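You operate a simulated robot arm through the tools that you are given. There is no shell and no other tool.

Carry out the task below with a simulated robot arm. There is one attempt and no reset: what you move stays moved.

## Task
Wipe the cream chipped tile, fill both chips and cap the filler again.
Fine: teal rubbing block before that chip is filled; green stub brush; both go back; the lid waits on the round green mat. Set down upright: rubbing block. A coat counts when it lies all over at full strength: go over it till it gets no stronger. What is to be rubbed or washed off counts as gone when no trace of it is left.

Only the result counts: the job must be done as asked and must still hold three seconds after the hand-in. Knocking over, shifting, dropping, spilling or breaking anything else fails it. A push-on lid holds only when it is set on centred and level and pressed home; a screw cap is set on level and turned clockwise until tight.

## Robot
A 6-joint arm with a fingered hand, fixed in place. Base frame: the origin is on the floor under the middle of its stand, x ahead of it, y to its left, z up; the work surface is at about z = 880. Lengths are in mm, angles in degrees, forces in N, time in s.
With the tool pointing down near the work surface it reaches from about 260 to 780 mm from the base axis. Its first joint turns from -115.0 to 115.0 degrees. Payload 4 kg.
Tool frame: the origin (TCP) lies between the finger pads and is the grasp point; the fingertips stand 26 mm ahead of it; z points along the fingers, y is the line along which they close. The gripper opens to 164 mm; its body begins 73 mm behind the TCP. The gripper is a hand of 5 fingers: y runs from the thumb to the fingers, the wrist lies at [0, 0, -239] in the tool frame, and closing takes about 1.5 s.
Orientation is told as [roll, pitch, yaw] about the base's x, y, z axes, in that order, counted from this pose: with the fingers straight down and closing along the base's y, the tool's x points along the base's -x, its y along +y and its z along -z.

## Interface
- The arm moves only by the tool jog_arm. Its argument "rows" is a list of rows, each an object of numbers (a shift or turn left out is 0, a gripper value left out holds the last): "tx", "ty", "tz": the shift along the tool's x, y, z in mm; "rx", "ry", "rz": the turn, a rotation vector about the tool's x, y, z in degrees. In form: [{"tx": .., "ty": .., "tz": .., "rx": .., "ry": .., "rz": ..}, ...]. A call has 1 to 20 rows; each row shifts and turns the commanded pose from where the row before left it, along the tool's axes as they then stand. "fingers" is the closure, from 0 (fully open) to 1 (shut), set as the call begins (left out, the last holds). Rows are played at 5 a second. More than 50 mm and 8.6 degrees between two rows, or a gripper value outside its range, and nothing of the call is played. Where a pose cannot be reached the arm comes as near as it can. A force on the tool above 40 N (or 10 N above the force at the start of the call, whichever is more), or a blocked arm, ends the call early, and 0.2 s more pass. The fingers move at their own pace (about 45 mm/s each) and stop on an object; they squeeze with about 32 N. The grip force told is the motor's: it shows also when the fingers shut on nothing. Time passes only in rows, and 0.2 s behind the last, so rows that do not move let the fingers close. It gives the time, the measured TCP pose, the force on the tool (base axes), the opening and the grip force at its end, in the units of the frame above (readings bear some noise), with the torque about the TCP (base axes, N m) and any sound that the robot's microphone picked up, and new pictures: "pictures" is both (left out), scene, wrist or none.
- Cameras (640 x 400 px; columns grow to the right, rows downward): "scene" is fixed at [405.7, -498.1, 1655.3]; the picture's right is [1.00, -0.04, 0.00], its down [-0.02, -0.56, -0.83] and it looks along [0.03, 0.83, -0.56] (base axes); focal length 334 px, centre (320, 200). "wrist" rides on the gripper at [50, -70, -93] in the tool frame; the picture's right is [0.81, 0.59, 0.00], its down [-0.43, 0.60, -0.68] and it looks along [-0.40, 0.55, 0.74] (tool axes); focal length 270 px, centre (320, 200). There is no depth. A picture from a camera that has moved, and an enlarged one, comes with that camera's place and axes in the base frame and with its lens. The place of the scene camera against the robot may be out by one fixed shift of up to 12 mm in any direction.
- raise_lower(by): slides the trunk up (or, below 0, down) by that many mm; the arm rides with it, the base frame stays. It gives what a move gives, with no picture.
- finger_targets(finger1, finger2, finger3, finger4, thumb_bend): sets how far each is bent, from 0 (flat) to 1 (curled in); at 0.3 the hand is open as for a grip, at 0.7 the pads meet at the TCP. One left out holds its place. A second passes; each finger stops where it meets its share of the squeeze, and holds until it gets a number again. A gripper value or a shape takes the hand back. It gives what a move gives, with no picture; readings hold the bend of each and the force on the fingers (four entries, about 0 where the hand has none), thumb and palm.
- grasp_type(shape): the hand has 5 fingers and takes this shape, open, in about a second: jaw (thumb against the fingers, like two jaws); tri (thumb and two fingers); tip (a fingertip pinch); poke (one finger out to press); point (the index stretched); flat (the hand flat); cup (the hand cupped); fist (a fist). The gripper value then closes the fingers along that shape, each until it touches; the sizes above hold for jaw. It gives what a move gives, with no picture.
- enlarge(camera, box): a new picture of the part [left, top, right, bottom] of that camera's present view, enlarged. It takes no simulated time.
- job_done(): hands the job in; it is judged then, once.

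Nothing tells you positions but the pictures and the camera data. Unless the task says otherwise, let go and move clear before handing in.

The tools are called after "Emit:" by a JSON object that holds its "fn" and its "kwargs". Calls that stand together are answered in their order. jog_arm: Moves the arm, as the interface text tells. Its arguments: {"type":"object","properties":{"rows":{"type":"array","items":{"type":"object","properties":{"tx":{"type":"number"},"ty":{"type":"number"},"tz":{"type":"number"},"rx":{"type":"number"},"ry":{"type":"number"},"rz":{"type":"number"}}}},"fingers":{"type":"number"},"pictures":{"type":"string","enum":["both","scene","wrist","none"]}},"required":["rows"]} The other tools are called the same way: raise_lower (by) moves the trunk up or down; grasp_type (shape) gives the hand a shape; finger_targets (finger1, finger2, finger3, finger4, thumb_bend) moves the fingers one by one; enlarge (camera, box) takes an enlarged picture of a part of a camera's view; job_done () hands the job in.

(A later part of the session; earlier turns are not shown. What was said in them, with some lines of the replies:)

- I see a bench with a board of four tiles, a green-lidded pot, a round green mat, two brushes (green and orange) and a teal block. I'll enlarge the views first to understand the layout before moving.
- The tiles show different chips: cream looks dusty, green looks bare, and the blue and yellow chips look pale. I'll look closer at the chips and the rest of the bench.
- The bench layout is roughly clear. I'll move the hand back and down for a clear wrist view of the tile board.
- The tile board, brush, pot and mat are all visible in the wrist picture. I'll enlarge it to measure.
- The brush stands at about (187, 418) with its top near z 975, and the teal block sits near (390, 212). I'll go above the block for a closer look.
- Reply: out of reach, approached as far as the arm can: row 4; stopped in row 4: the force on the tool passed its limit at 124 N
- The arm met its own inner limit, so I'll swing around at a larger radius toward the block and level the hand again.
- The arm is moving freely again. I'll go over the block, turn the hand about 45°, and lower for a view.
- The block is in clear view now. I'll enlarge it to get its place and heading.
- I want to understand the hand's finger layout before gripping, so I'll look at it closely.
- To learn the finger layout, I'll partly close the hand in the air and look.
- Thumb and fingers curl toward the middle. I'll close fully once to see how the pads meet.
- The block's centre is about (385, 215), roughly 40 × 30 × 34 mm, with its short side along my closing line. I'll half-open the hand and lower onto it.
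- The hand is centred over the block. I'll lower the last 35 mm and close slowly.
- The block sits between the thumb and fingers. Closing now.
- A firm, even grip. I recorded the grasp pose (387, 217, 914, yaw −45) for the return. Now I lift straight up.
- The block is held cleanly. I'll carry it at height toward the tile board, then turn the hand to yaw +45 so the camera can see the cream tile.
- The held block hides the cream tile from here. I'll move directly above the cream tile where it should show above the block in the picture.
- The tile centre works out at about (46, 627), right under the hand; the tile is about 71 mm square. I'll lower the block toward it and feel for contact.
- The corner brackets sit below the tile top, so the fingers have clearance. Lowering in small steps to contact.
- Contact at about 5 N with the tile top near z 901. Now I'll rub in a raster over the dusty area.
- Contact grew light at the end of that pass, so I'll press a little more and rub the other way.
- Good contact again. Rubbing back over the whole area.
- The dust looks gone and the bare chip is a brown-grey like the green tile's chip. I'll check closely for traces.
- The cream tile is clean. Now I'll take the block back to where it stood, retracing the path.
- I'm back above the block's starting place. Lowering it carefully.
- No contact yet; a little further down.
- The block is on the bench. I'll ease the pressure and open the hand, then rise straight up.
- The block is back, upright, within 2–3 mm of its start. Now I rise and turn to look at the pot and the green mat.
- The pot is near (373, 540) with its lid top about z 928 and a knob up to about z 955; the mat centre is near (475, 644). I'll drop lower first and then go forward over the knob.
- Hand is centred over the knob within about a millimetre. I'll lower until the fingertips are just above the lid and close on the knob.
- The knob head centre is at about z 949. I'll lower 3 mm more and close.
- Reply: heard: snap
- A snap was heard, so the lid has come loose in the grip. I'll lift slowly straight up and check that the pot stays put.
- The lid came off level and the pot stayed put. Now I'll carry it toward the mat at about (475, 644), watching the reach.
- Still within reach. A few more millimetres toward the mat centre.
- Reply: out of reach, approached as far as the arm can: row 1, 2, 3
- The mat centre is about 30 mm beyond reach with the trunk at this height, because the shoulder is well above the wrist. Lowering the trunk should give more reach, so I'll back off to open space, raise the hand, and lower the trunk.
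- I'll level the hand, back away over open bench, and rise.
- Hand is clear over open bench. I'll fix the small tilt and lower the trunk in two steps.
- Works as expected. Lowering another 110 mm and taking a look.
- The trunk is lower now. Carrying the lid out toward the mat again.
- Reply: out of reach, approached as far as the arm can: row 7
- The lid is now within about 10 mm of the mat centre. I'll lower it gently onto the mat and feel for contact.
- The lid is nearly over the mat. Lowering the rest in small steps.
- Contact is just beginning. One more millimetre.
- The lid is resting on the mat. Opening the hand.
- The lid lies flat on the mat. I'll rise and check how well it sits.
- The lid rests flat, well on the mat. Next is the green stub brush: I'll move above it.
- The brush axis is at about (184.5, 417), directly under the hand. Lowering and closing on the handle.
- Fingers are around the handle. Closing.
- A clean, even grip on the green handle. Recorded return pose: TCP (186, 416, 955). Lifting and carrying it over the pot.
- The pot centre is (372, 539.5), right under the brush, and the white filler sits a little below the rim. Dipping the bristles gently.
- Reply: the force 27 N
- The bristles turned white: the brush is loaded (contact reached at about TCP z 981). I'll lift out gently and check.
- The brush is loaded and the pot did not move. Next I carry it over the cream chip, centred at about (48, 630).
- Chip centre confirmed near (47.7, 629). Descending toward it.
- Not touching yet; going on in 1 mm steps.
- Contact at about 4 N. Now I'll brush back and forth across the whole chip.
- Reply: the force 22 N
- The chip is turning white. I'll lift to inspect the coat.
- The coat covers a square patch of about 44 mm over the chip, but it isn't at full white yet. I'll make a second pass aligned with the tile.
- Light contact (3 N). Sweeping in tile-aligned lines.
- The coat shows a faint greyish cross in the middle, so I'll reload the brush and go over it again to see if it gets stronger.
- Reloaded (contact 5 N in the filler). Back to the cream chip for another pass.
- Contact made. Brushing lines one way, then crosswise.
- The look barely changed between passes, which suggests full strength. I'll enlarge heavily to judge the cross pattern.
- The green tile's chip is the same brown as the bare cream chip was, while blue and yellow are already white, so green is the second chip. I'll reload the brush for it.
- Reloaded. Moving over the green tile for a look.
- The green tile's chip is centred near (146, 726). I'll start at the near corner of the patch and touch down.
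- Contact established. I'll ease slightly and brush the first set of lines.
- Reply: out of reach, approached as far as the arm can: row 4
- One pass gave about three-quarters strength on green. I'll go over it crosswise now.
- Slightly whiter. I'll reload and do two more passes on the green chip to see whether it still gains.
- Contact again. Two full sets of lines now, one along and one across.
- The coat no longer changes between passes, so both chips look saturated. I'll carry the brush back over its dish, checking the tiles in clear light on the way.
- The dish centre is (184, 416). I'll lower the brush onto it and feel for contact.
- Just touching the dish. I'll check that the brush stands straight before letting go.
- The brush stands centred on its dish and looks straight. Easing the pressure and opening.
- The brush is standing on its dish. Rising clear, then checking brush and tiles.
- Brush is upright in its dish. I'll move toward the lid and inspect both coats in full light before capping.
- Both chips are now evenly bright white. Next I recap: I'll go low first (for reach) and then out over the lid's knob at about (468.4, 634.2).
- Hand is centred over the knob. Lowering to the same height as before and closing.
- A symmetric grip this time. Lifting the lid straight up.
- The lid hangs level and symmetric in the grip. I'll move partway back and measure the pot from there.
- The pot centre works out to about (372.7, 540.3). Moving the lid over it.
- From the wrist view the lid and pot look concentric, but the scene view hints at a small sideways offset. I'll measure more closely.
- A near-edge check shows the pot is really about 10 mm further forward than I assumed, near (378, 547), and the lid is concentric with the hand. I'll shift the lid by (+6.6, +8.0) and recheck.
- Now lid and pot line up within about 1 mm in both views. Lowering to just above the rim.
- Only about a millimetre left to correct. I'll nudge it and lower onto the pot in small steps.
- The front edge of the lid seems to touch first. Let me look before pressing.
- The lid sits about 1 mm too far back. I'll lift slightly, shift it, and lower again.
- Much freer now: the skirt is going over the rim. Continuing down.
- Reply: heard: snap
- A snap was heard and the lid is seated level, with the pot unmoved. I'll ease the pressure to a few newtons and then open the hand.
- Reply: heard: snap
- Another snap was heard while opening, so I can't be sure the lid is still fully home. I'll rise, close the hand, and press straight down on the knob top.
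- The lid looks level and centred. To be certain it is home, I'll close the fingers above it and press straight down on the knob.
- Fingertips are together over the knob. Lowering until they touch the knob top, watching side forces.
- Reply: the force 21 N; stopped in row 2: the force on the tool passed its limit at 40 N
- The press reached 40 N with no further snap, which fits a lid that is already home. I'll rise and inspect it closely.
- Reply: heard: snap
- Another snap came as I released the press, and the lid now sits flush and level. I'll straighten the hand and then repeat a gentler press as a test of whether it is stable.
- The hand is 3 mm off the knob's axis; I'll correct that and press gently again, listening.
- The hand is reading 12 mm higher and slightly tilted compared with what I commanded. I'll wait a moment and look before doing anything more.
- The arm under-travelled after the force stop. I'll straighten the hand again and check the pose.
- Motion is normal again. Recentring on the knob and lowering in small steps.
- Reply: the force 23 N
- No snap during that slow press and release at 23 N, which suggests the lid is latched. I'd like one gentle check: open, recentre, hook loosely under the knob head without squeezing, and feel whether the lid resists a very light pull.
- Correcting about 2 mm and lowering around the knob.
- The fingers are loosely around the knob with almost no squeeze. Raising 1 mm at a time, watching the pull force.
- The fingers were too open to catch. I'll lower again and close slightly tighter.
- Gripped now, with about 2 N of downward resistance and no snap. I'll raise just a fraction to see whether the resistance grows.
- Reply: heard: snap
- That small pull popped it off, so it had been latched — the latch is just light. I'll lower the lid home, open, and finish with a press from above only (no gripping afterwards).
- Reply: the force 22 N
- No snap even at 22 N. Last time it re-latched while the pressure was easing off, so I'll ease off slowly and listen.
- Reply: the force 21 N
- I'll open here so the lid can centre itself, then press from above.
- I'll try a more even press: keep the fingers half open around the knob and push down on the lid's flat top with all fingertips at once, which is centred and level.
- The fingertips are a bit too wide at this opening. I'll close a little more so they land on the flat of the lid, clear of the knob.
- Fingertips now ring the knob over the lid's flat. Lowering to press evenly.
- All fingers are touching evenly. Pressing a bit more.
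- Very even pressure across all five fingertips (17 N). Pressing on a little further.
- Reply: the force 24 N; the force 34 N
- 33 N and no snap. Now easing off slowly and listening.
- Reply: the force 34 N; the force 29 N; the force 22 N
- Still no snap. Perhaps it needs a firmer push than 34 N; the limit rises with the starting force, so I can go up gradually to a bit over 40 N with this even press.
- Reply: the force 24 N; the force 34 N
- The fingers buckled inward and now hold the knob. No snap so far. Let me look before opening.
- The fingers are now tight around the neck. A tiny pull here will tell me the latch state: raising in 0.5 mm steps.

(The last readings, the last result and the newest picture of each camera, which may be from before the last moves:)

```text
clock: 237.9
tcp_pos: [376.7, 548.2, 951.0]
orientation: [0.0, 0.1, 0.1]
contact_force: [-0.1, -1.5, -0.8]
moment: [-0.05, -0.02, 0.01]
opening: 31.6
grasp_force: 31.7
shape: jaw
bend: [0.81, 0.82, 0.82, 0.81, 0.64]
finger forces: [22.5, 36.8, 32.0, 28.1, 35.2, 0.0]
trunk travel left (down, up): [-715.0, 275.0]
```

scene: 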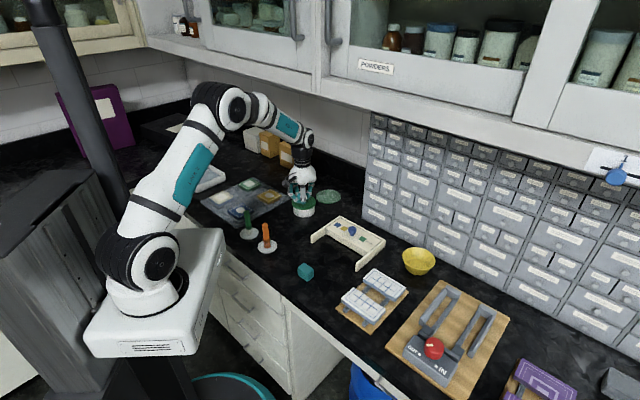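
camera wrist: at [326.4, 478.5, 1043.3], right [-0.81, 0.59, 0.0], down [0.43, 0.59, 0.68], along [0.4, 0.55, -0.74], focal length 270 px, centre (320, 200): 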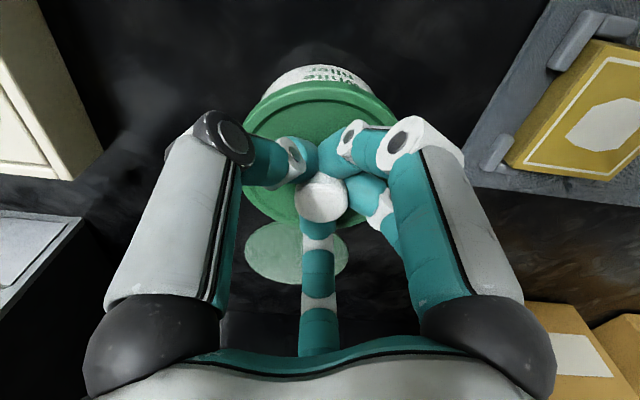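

It lifts freely, so it is not latched now. I'll lift it a few millimetres in this firmer grip, check level and centring, and re-seat it properly.

Emit:
{"fn": "jog_arm", "kwargs": {"rows": [{"tz": -2}, {"tz": -4}, {"tz": -4}, {}]}}

Emit:
{"fn": "enlarge", "kwargs": {"camera": "scene", "box": [284, 180, 324, 220]}}

Emit:
{"fn": "enlarge", "kwargs": {"camera": "wrist", "box": [230, 20, 410, 200]}}

```text
clock: 238.9
tcp_pos: [376.4, 548.2, 960.8]
orientation: [0.1, 0.0, 0.0]
contact_force: [-0.4, 0.0, 0.3]
moment: [0.01, 0.02, 0.0]
opening: 31.5
grasp_force: 32.4
shape: jaw
bend: [0.81, 0.82, 0.82, 0.81, 0.64]
finger forces: [22.5, 37.4, 32.5, 28.1, 35.2, 0.0]
trunk travel left (down, up): [-715.0, 275.0]
camera wrist: at [325.8, 479.1, 1055.3], right [-0.81, 0.59, 0.0], down [0.43, 0.59, 0.68], along [0.4, 0.55, -0.74], focal length 270 px, centre (320, 200)
```

scene: 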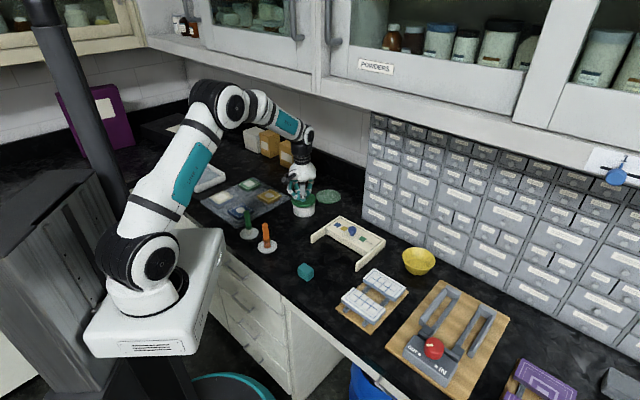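
wrist: 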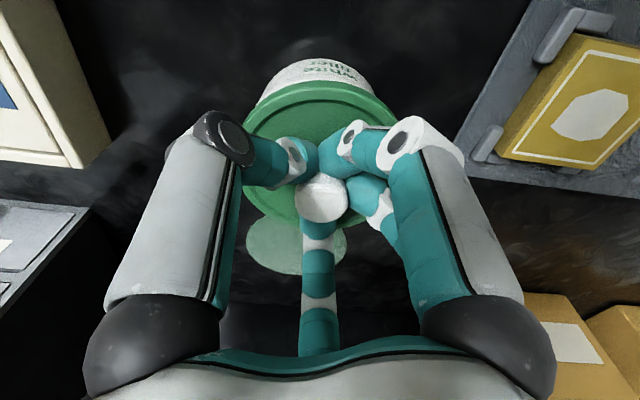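

```text
10.00 times, centred on (304, 200) of scene
camera zoom: at [405.7, -498.1, 1655.3], right [1.0, -0.04, 0.0], down [-0.02, -0.56, -0.83], along [0.03, 0.83, -0.56], focal length 3341 px, centre (480, 200)
```

zoom: 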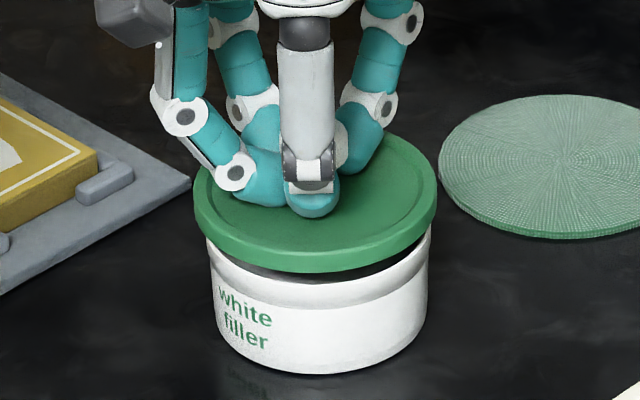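

```text
2.22 times, centred on (320, 110) of wrist
camera zoom: at [325.8, 479.1, 1055.3], right [-0.81, 0.59, 0.0], down [0.43, 0.59, 0.68], along [0.4, 0.55, -0.74], focal length 601 px, centre (320, 400)
```

zoom: 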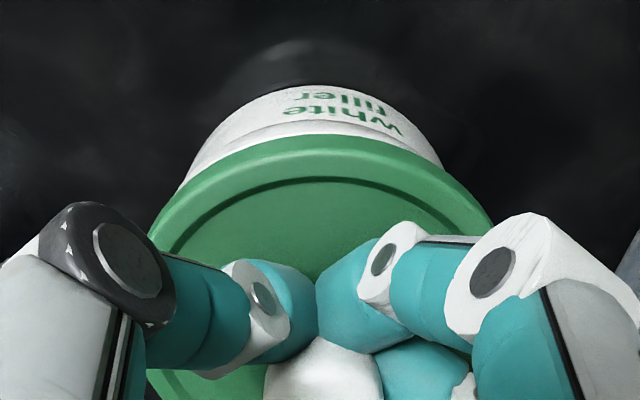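

The lid is level. It's within about 1.5 mm of centre; I'll nudge it 0.8 mm and lower again.

Emit:
{"fn": "jog_arm", "kwargs": {"rows": [{"tx": 0.5, "ty": -0.7}, {"tz": 4}, {"tz": 3}, {}], "pictures": "none"}}

Emit:
{"fn": "jog_arm", "kwargs": {"rows": [{"tz": 1}, {}], "pictures": "none"}}

Emit:
{"fn": "jog_arm", "kwargs": {"rows": [{"tz": 1}, {}], "pictures": "none"}}

Emit:
{"fn": "jog_arm", "kwargs": {"rows": [{"tz": 1}, {}], "pictures": "none"}}

```text
clock: 239.9
tcp_pos: [375.2, 547.3, 954.5]
orientation: [0.0, 0.0, 0.1]
contact_force: [-0.5, -0.2, 0.0]
moment: [0.0, -0.01, -0.01]
opening: 31.3
grasp_force: 31.9
shape: jaw
bend: [0.81, 0.82, 0.82, 0.81, 0.64]
finger forces: [22.5, 37.6, 32.7, 28.0, 35.3, 0.1]
trunk travel left (down, up): [-715.0, 275.0]
```

```text
clock: 240.5
tcp_pos: [375.7, 547.5, 953.6]
orientation: [0.0, -0.1, 0.0]
contact_force: [0.1, 0.1, -0.5]
moment: [0.03, 0.01, 0.01]
opening: 31.5
grasp_force: 32.4
shape: jaw
bend: [0.81, 0.82, 0.82, 0.81, 0.64]
finger forces: [22.6, 37.9, 32.9, 28.1, 35.3, 0.0]
trunk travel left (down, up): [-715.0, 275.0]
```

```text
clock: 241.1
tcp_pos: [376.2, 547.8, 952.2]
orientation: [-0.1, 0.0, 0.0]
contact_force: [-0.2, 0.2, 0.3]
moment: [0.02, -0.02, 0.01]
opening: 31.2
grasp_force: 32.0
shape: jaw
bend: [0.81, 0.82, 0.82, 0.81, 0.64]
finger forces: [22.6, 37.8, 32.9, 28.1, 35.4, 0.0]
trunk travel left (down, up): [-715.0, 275.0]
```

```text
clock: 241.7
tcp_pos: [376.2, 546.2, 952.5]
orientation: [0.1, -0.1, -0.1]
contact_force: [-0.1, -0.4, -0.8]
moment: [0.02, 0.01, 0.0]
opening: 31.4
grasp_force: 31.9
shape: jaw
bend: [0.81, 0.82, 0.82, 0.81, 0.64]
finger forces: [22.6, 37.8, 32.9, 28.1, 35.3, 0.1]
trunk travel left (down, up): [-715.0, 275.0]
```

Going down freely with no side force. Continuing.

Emit:
{"fn": "jog_arm", "kwargs": {"rows": [{"tz": 1}, {}], "pictures": "none"}}

Emit:
{"fn": "jog_arm", "kwargs": {"rows": [{"tz": 0.8}, {}], "pictures": "none"}}

Emit:
{"fn": "jog_arm", "kwargs": {"rows": [{"tz": 0.8}, {}], "pictures": "none"}}

```text
clock: 242.3
tcp_pos: [376.8, 546.5, 949.9]
orientation: [0.0, 0.0, 0.1]
contact_force: [-0.1, -0.4, 0.1]
moment: [-0.02, 0.03, 0.03]
opening: 31.6
grasp_force: 32.2
shape: jaw
bend: [0.81, 0.82, 0.82, 0.81, 0.64]
finger forces: [22.7, 37.9, 32.9, 28.0, 35.3, 0.1]
trunk travel left (down, up): [-715.0, 275.0]
```

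```text
clock: 242.9
tcp_pos: [375.7, 546.1, 948.4]
orientation: [0.0, 0.0, 0.0]
contact_force: [-0.8, 1.3, -0.8]
moment: [-0.04, -0.03, -0.03]
opening: 31.4
grasp_force: 31.9
shape: jaw
bend: [0.81, 0.82, 0.82, 0.81, 0.64]
finger forces: [22.7, 37.8, 32.8, 28.1, 35.4, 0.0]
trunk travel left (down, up): [-715.0, 275.0]
```

```text
clock: 243.5
tcp_pos: [375.8, 546.3, 948.8]
orientation: [0.0, 0.0, -0.1]
contact_force: [0.1, 1.2, -0.3]
moment: [0.0, 0.0, 0.01]
opening: 31.5
grasp_force: 31.8
shape: jaw
bend: [0.81, 0.82, 0.82, 0.81, 0.64]
finger forces: [22.9, 38.0, 33.2, 28.4, 35.3, 0.1]
trunk travel left (down, up): [-715.0, 275.0]
```

Emit:
{"fn": "jog_arm", "kwargs": {"rows": [{"tz": 0.8}, {}], "pictures": "none"}}

Emit:
{"fn": "jog_arm", "kwargs": {"rows": [{"tz": 0.8}, {}], "pictures": "none"}}

Emit:
{"fn": "jog_arm", "kwargs": {"rows": [{"tz": 0.8}, {}], "pictures": "none"}}

```text
clock: 244.1
tcp_pos: [376.0, 545.4, 948.8]
orientation: [0.1, -0.1, 0.0]
contact_force: [3.8, -0.1, 6.4]
moment: [0.12, -0.17, 0.0]
opening: 31.3
grasp_force: 31.9
shape: jaw
bend: [0.81, 0.82, 0.82, 0.81, 0.64]
finger forces: [23.6, 39.0, 36.8, 30.5, 37.6, 0.1]
trunk travel left (down, up): [-715.0, 275.0]
heard: snap
```

```text
clock: 244.7
tcp_pos: [375.5, 546.2, 948.6]
orientation: [0.1, -0.1, 0.0]
contact_force: [5.6, 0.8, 13.5]
moment: [0.12, -0.16, -0.03]
opening: 31.5
grasp_force: 31.7
shape: jaw
bend: [0.81, 0.82, 0.82, 0.81, 0.64]
finger forces: [23.9, 39.9, 38.0, 31.3, 39.2, 0.0]
trunk travel left (down, up): [-715.0, 275.0]
```

```text
clock: 245.3
tcp_pos: [375.5, 548.0, 948.8]
orientation: [0.2, -0.1, 0.0]
contact_force: [6.4, 2.8, 20.8]
moment: [0.14, -0.2, 0.01]
opening: 31.3
grasp_force: 31.8
shape: jaw
bend: [0.81, 0.82, 0.82, 0.81, 0.64]
finger forces: [24.1, 41.4, 39.6, 32.2, 39.9, 0.1]
trunk travel left (down, up): [-715.0, 275.0]
```

A snap at 6 N: it's latched again, having come down from above. Before letting go, I'll remove the sideways preload so opening doesn't tug the lid.

Emit:
{"fn": "jog_arm", "kwargs": {"rows": [{"tx": -0.6, "ty": 0.3}, {}], "pictures": "none"}}

```text
clock: 245.9
tcp_pos: [376.8, 547.6, 947.2]
orientation: [0.2, -0.1, 0.0]
contact_force: [2.5, 1.4, 26.3]
moment: [0.18, -0.09, 0.02]
opening: 31.4
grasp_force: 32.1
shape: jaw
bend: [0.81, 0.82, 0.82, 0.81, 0.64]
finger forces: [25.0, 42.3, 39.9, 32.6, 42.0, 0.0]
trunk travel left (down, up): [-715.0, 275.0]
```

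Sideways force is nearly gone. I'll ease the push to about 12 N and then open while still pressing, so nothing pulls upward.

Emit:
{"fn": "jog_arm", "kwargs": {"rows": [{"tx": -0.2, "ty": 0.1, "tz": -0.7}, {}], "pictures": "none"}}

Emit:
{"fn": "jog_arm", "kwargs": {"rows": [{"tz": -0.6}, {}], "pictures": "none"}}

```text
clock: 246.5
tcp_pos: [376.2, 546.4, 948.3]
orientation: [0.0, -0.1, 0.1]
contact_force: [2.3, 0.2, 23.9]
moment: [0.11, -0.08, 0.02]
opening: 31.3
grasp_force: 31.9
shape: jaw
bend: [0.81, 0.82, 0.82, 0.81, 0.64]
finger forces: [25.2, 42.2, 39.5, 32.6, 41.4, 0.2]
trunk travel left (down, up): [-715.0, 275.0]
```

```text
clock: 247.1
tcp_pos: [376.1, 546.6, 949.1]
orientation: [0.1, 0.0, -0.1]
contact_force: [-0.3, 0.2, 19.0]
moment: [0.17, -0.07, -0.02]
opening: 31.1
grasp_force: 32.2
shape: jaw
bend: [0.81, 0.82, 0.82, 0.81, 0.64]
finger forces: [24.9, 41.7, 38.8, 32.0, 39.5, 0.1]
trunk travel left (down, up): [-715.0, 275.0]
```

Sideways force is about zero with 19 N pressing down. Opening now.

Emit:
{"fn": "jog_arm", "kwargs": {"rows": [{}, {}, {}, {}, {}], "fingers": 0.5}}

Emit:
{"fn": "enlarge", "kwargs": {"camera": "scene", "box": [284, 180, 324, 220]}}

```text
clock: 248.3
tcp_pos: [378.5, 549.3, 953.1]
orientation: [0.4, -0.3, 0.0]
contact_force: [0.1, -0.4, 19.7]
moment: [0.03, 0.24, 0.03]
opening: 80.7
grasp_force: 0.0
shape: jaw
bend: [0.37, 0.38, 0.37, 0.38, 0.7]
finger forces: [8.0, 5.5, 0.0, 5.7, 0.3, 0.1]
trunk travel left (down, up): [-715.0, 275.0]
stopped in row 5: the force on the tool passed its limit at 40 N (the readings are from after the stop); the commanded pose is now the measured one
camera wrist: at [327.5, 479.5, 1045.9], right [-0.81, 0.59, 0.0], down [0.43, 0.59, 0.69], along [0.4, 0.55, -0.73], focal length 270 px, centre (320, 200)
```

scene: 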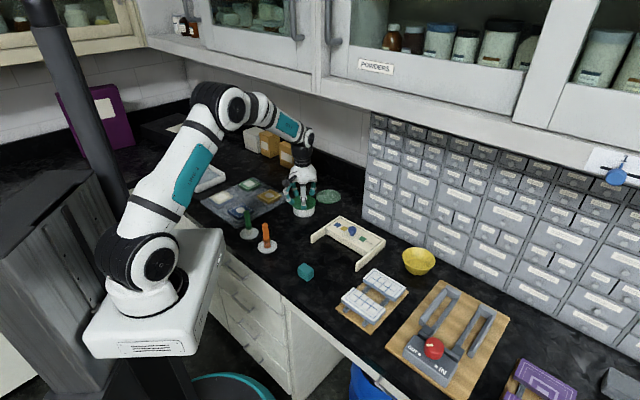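
wrist: 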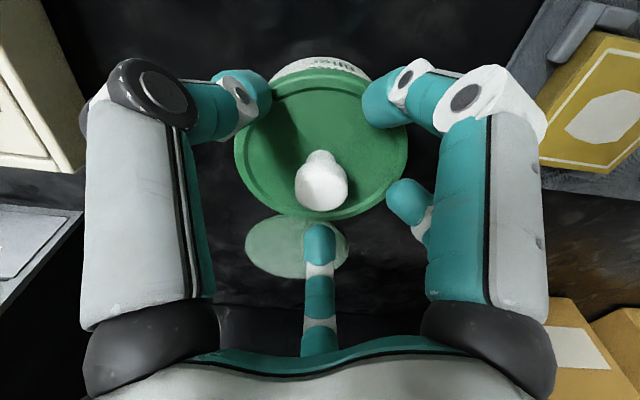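

```text
10.00 times, centred on (304, 200) of scene
camera zoom: at [405.7, -498.1, 1655.3], right [1.0, -0.04, 0.0], down [-0.02, -0.56, -0.83], along [0.03, 0.83, -0.56], focal length 3341 px, centre (480, 200)
```

zoom: 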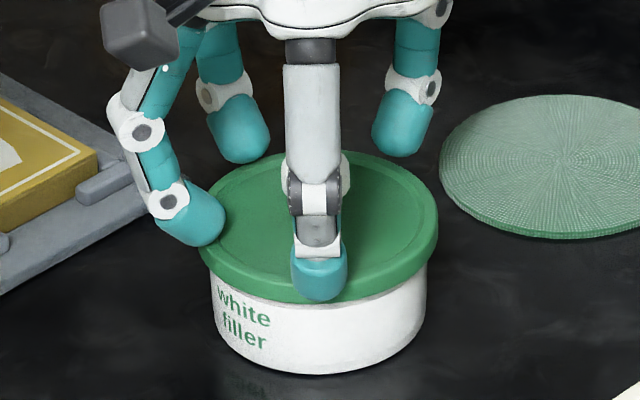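

No snap on opening. The fingertips now rest on the lid's edge; I'll rise slowly in small steps.

Emit:
{"fn": "jog_arm", "kwargs": {"rows": [{"tz": -0.7}, {}], "pictures": "none"}}

Emit:
{"fn": "jog_arm", "kwargs": {"rows": [{"tz": -1}, {}], "pictures": "none"}}

Emit:
{"fn": "jog_arm", "kwargs": {"rows": [{"tz": -1}, {}], "pictures": "none"}}

Emit:
{"fn": "jog_arm", "kwargs": {"rows": [{"tz": -2}, {}], "pictures": "none"}}

```text
clock: 248.9
tcp_pos: [377.1, 547.5, 953.1]
orientation: [0.4, -0.4, 0.0]
contact_force: [1.1, 0.3, 22.6]
moment: [0.13, 0.17, 0.01]
opening: 80.7
grasp_force: 0.2
shape: jaw
bend: [0.38, 0.37, 0.37, 0.38, 0.7]
finger forces: [7.0, 8.0, 0.1, 7.7, 0.2, 0.0]
trunk travel left (down, up): [-715.0, 275.0]
```

```text
clock: 249.5
tcp_pos: [377.3, 549.1, 952.7]
orientation: [0.3, -0.1, -0.1]
contact_force: [0.9, 1.2, 19.6]
moment: [0.21, 0.11, -0.04]
opening: 80.6
grasp_force: 0.2
shape: jaw
bend: [0.38, 0.37, 0.37, 0.38, 0.7]
finger forces: [4.7, 8.3, 0.0, 6.9, 0.1, 0.0]
trunk travel left (down, up): [-715.0, 275.0]
```

```text
clock: 250.1
tcp_pos: [378.2, 548.2, 953.2]
orientation: [0.2, 0.0, 0.0]
contact_force: [0.6, 1.2, 14.7]
moment: [0.16, 0.14, -0.02]
opening: 80.6
grasp_force: 0.1
shape: jaw
bend: [0.38, 0.37, 0.37, 0.38, 0.7]
finger forces: [4.3, 5.8, 0.0, 4.3, 0.1, 0.1]
trunk travel left (down, up): [-715.0, 275.0]
```

```text
clock: 250.7
tcp_pos: [378.3, 548.3, 954.1]
orientation: [0.1, -0.1, 0.0]
contact_force: [0.9, -0.5, 3.1]
moment: [0.01, 0.1, 0.01]
opening: 81.0
grasp_force: 0.0
shape: jaw
bend: [0.38, 0.37, 0.37, 0.37, 0.7]
finger forces: [2.2, 1.5, 0.1, 0.0, 0.1, 0.0]
trunk travel left (down, up): [-715.0, 275.0]
```

No snap heard; the push has eased to 3 N. Rising clear slowly.

Emit:
{"fn": "jog_arm", "kwargs": {"rows": [{"tz": -1.5}, {}], "pictures": "none"}}

Emit:
{"fn": "jog_arm", "kwargs": {"rows": [{"tz": -3}, {"tz": -5}, {"tz": -10}, {"tz": -15}, {"tz": -15}, {}]}}

Emit:
{"fn": "enlarge", "kwargs": {"camera": "scene", "box": [284, 180, 324, 220]}}

Emit:
{"fn": "enlarge", "kwargs": {"camera": "wrist", "box": [240, 20, 400, 180]}}

```text
clock: 251.3
tcp_pos: [376.6, 547.6, 956.1]
orientation: [0.2, -0.1, 0.0]
contact_force: [0.3, 0.5, -0.6]
moment: [0.01, -0.03, 0.02]
opening: 81.5
grasp_force: 0.0
shape: jaw
bend: [0.37, 0.37, 0.37, 0.37, 0.7]
finger forces: [0.1, 0.1, 0.0, 0.1, 0.0, 0.0]
trunk travel left (down, up): [-715.0, 275.0]
```

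```text
clock: 252.7
tcp_pos: [379.2, 549.0, 1004.5]
orientation: [0.2, -0.2, 0.1]
contact_force: [-0.3, 0.0, -0.2]
moment: [0.0, -0.02, 0.01]
opening: 81.6
grasp_force: 0.1
shape: jaw
bend: [0.37, 0.37, 0.37, 0.37, 0.7]
finger forces: [0.1, 0.0, 0.0, 0.0, 0.0, 0.0]
trunk travel left (down, up): [-715.0, 275.0]
camera wrist: at [327.8, 478.5, 1097.6], right [-0.81, 0.59, 0.0], down [0.43, 0.59, 0.68], along [0.4, 0.55, -0.73], focal length 270 px, centre (320, 200)
```

scene: 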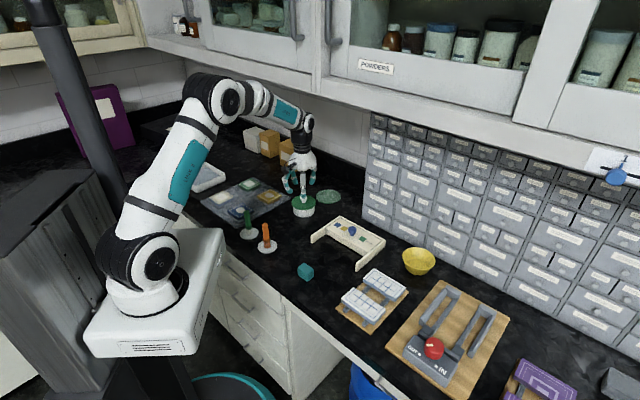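
wrist: 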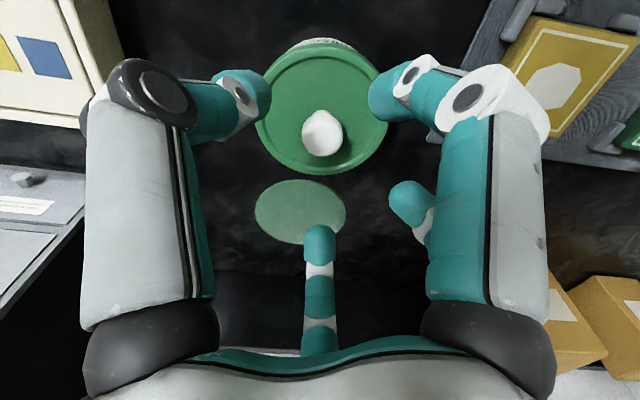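

```text
10.00 times, centred on (304, 200) of scene
camera zoom: at [405.7, -498.1, 1655.3], right [1.0, -0.04, 0.0], down [-0.02, -0.56, -0.83], along [0.03, 0.83, -0.56], focal length 3341 px, centre (480, 200)
```

zoom: 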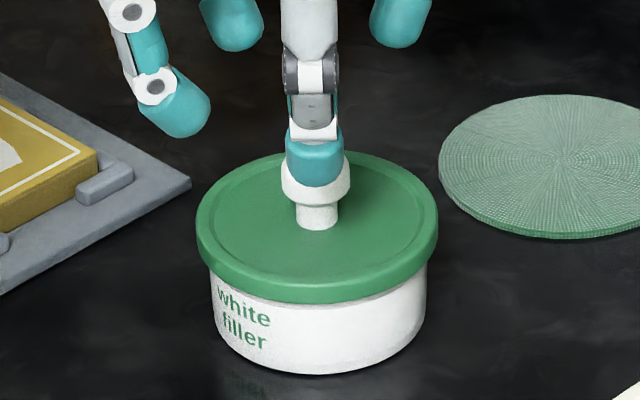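

```text
2.50 times, centred on (320, 100) of wrist
camera zoom: at [327.8, 478.5, 1097.6], right [-0.81, 0.59, 0.0], down [0.43, 0.59, 0.68], along [0.4, 0.55, -0.73], focal length 676 px, centre (320, 450)
```

zoom: 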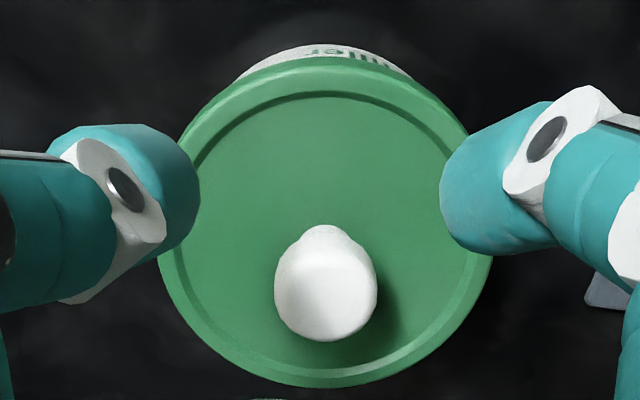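

No snap since the latch, and the lid sits flush, level and centred. I'll move the hand well clear and review everything.

Emit:
{"fn": "jog_arm", "kwargs": {"rows": [{"tz": -30}, {"tz": -30}, {"tz": -25}, {"tx": 10, "ty": -35}, {"tx": 10, "ty": -35}, {"tx": 10, "ty": -35}, {"tx": -10, "ty": -35}, {"tx": -30, "ty": -30}, {}]}}

Emit:
{"fn": "enlarge", "kwargs": {"camera": "scene", "box": [190, 150, 350, 290]}}

Emit:
{"fn": "enlarge", "kwargs": {"camera": "scene", "box": [205, 170, 295, 220]}}

Emit:
{"fn": "enlarge", "kwargs": {"camera": "scene", "box": [284, 180, 324, 220]}}

```text
clock: 254.7
tcp_pos: [387.4, 378.5, 1090.9]
orientation: [0.3, -0.3, 0.0]
contact_force: [0.0, 0.0, 0.2]
moment: [0.07, 0.0, 0.01]
opening: 81.7
grasp_force: 0.0
shape: jaw
bend: [0.37, 0.37, 0.37, 0.37, 0.7]
finger forces: [0.0, 0.0, 0.0, 0.0, 0.1, 0.0]
trunk travel left (down, up): [-715.0, 275.0]
camera wrist: at [338.1, 308.9, 1183.2], right [-0.81, 0.59, 0.0], down [0.43, 0.59, 0.68], along [0.4, 0.55, -0.73], focal length 270 px, centre (320, 200)
```

scene: 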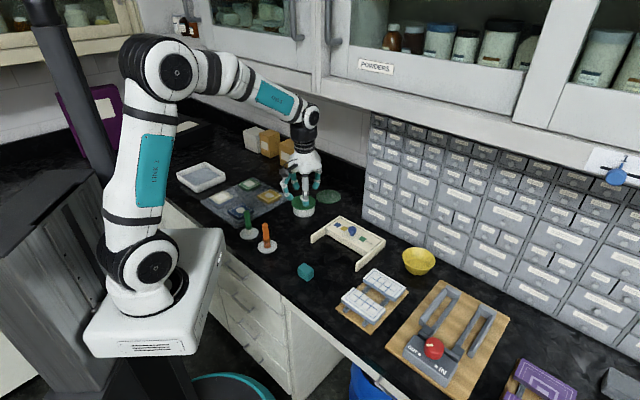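
wrist: 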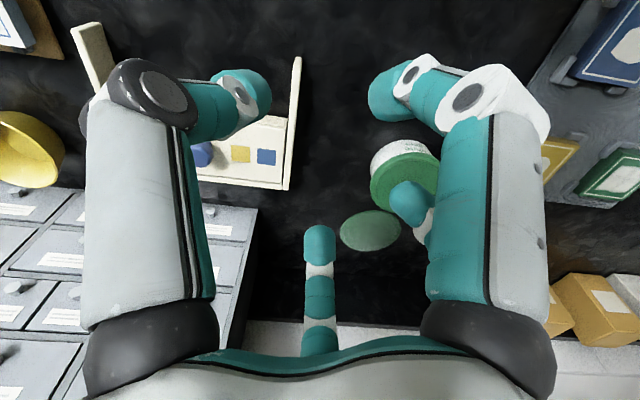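

```text
2.86 times, centred on (270, 220) of scene
camera zoom: at [405.7, -498.1, 1655.3], right [1.0, -0.04, 0.0], down [-0.02, -0.56, -0.83], along [0.03, 0.83, -0.56], focal length 954 px, centre (463, 143)
```

zoom: 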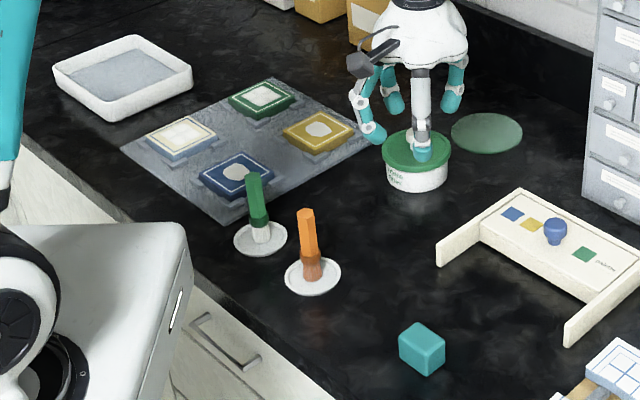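

```text
7.11 times, centred on (250, 195) of scene
camera zoom: at [405.7, -498.1, 1655.3], right [1.0, -0.04, 0.0], down [-0.02, -0.56, -0.83], along [0.03, 0.83, -0.56], focal length 2376 px, centre (818, 236)
```

zoom: 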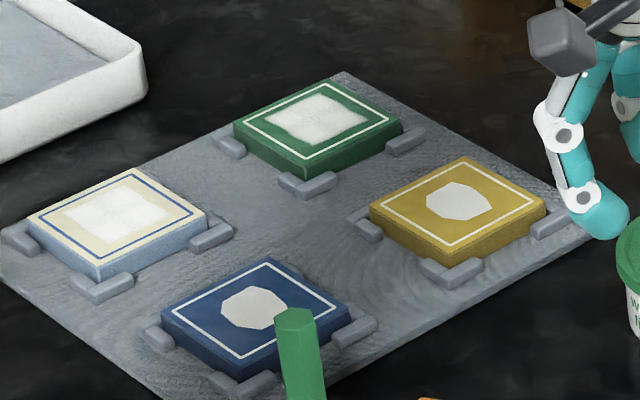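

```text
10.00 times, centred on (304, 200) of scene
camera zoom: at [405.7, -498.1, 1655.3], right [1.0, -0.04, 0.0], down [-0.02, -0.56, -0.83], along [0.03, 0.83, -0.56], focal length 3341 px, centre (480, 200)
```

zoom: 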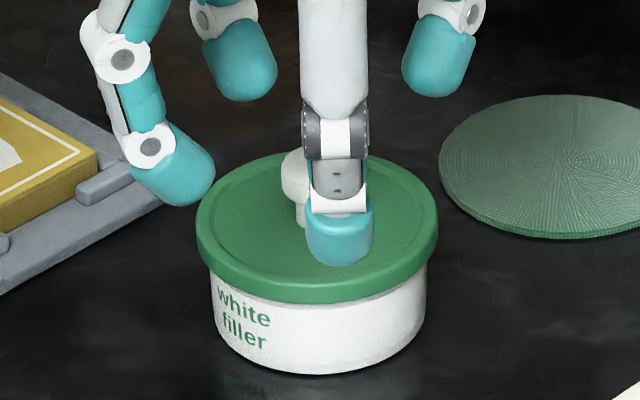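

All objects look in place. One last close look at both coats with the wrist camera in clear light.

Emit:
{"fn": "jog_arm", "kwargs": {"rows": [{"tz": -20}, {"tx": 40.9, "ty": 12.7}, {"tx": 40.9, "ty": 12.7}, {"tx": 40.9, "ty": 12.7}, {"tx": 40.9, "ty": 12.7}, {"tx": 40.9, "ty": 12.7}, {"tx": 40.9, "ty": 12.7}, {"tx": 40.9, "ty": 12.7}, {"tx": 40.9, "ty": 12.7}, {}]}}

Emit:
{"fn": "enlarge", "kwargs": {"camera": "wrist", "box": [240, 60, 420, 240]}}

Emit:
{"fn": "enlarge", "kwargs": {"camera": "scene", "box": [270, 170, 360, 290]}}

```text
clock: 256.9
tcp_pos: [59.3, 480.6, 1108.2]
orientation: [0.3, -0.1, -0.2]
contact_force: [-0.4, 0.5, -0.4]
moment: [0.02, -0.01, -0.04]
opening: 82.0
grasp_force: 0.1
shape: jaw
bend: [0.37, 0.37, 0.37, 0.37, 0.7]
finger forces: [0.1, 0.0, 0.0, 0.0, 0.1, 0.0]
trunk travel left (down, up): [-715.0, 275.0]
camera wrist: at [9.0, 410.4, 1202.7], right [-0.81, 0.59, 0.0], down [0.43, 0.59, 0.68], along [0.4, 0.55, -0.73], focal length 270 px, centre (320, 200)
```

scene: 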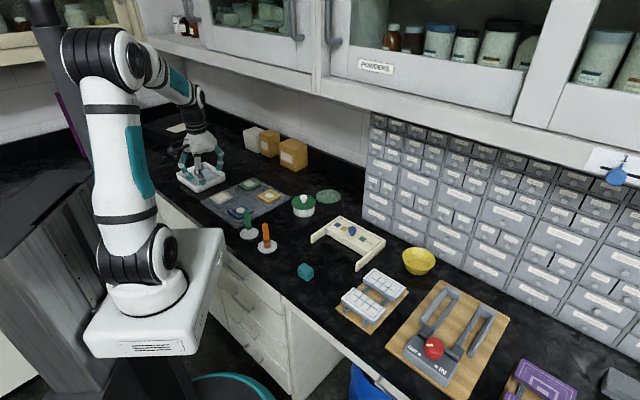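
wrist: 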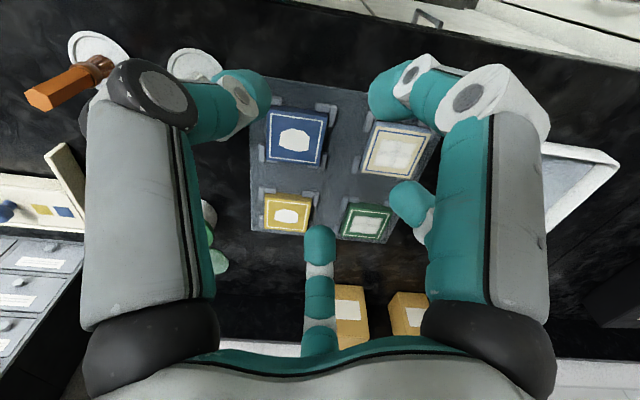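

```text
2.22 times, centred on (330, 150) of wrist
camera zoom: at [9.0, 410.4, 1202.7], right [-0.81, 0.59, 0.0], down [0.43, 0.59, 0.68], along [0.4, 0.55, -0.73], focal length 601 px, centre (298, 311)
```

zoom: 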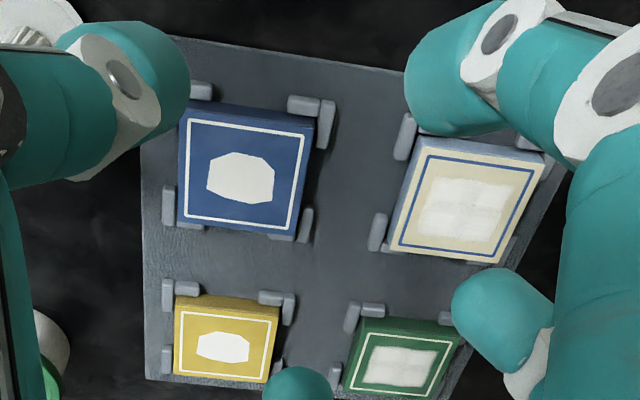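

```text
3.33 times, centred on (315, 230) of scene
camera zoom: at [405.7, -498.1, 1655.3], right [1.0, -0.04, 0.0], down [-0.02, -0.56, -0.83], along [0.03, 0.83, -0.56], focal length 1114 px, centre (337, 100)
```

zoom: 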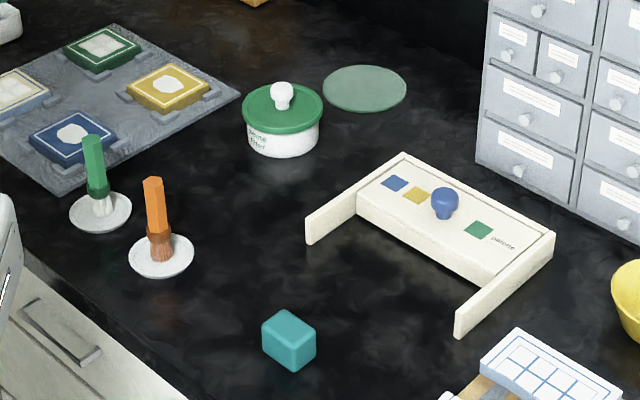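

The cream tile is wiped, and both it and the green tile have their chips filled with white filler. The brush is back on its dish, the block is back in place, and the lid is latched level on the pot. The hand is empty and clear, so I'm handing in.

Emit:
{"fn": "job_done", "kwargs": {}}

```text
The job is handed in.
```

The cream tile is wiped, both chips are filled, and the filler is capped. I have handed the job in but have not seen the verdict.

- **Cream tile:** I rubbed off the dust with the teal block before filling, and no speckles showed in the close-ups. The block is back upright, about 2–3 mm from where it stood.
- **Chips:** I filled the cream and green ones, because those two were bare and brown. Blue and yellow already looked filled, so I left them alone. Each chip got about four passes with the green stub brush. The coat had stopped changing by the last passes, though it looks slightly less white than the yellow tile's chip. The filler spread into a patch of about 44 mm on each tile, wider than the chip itself.
- **Brush:** it is back upright on its dish, with filler still in the bristles.
- **Lid:** it waited on the green mat and is now back on the pot. The latch is light: it first came loose as I let go, and later a gentle test pull popped it off. I seated it once more, heard the snap, and heard nothing further while letting go and moving clear.
- **Pot:** it shifted about 1 mm while I pressed the lid on.

The hand is empty and clear of everything. I lowered the trunk 210 mm to reach the mat and left it there.
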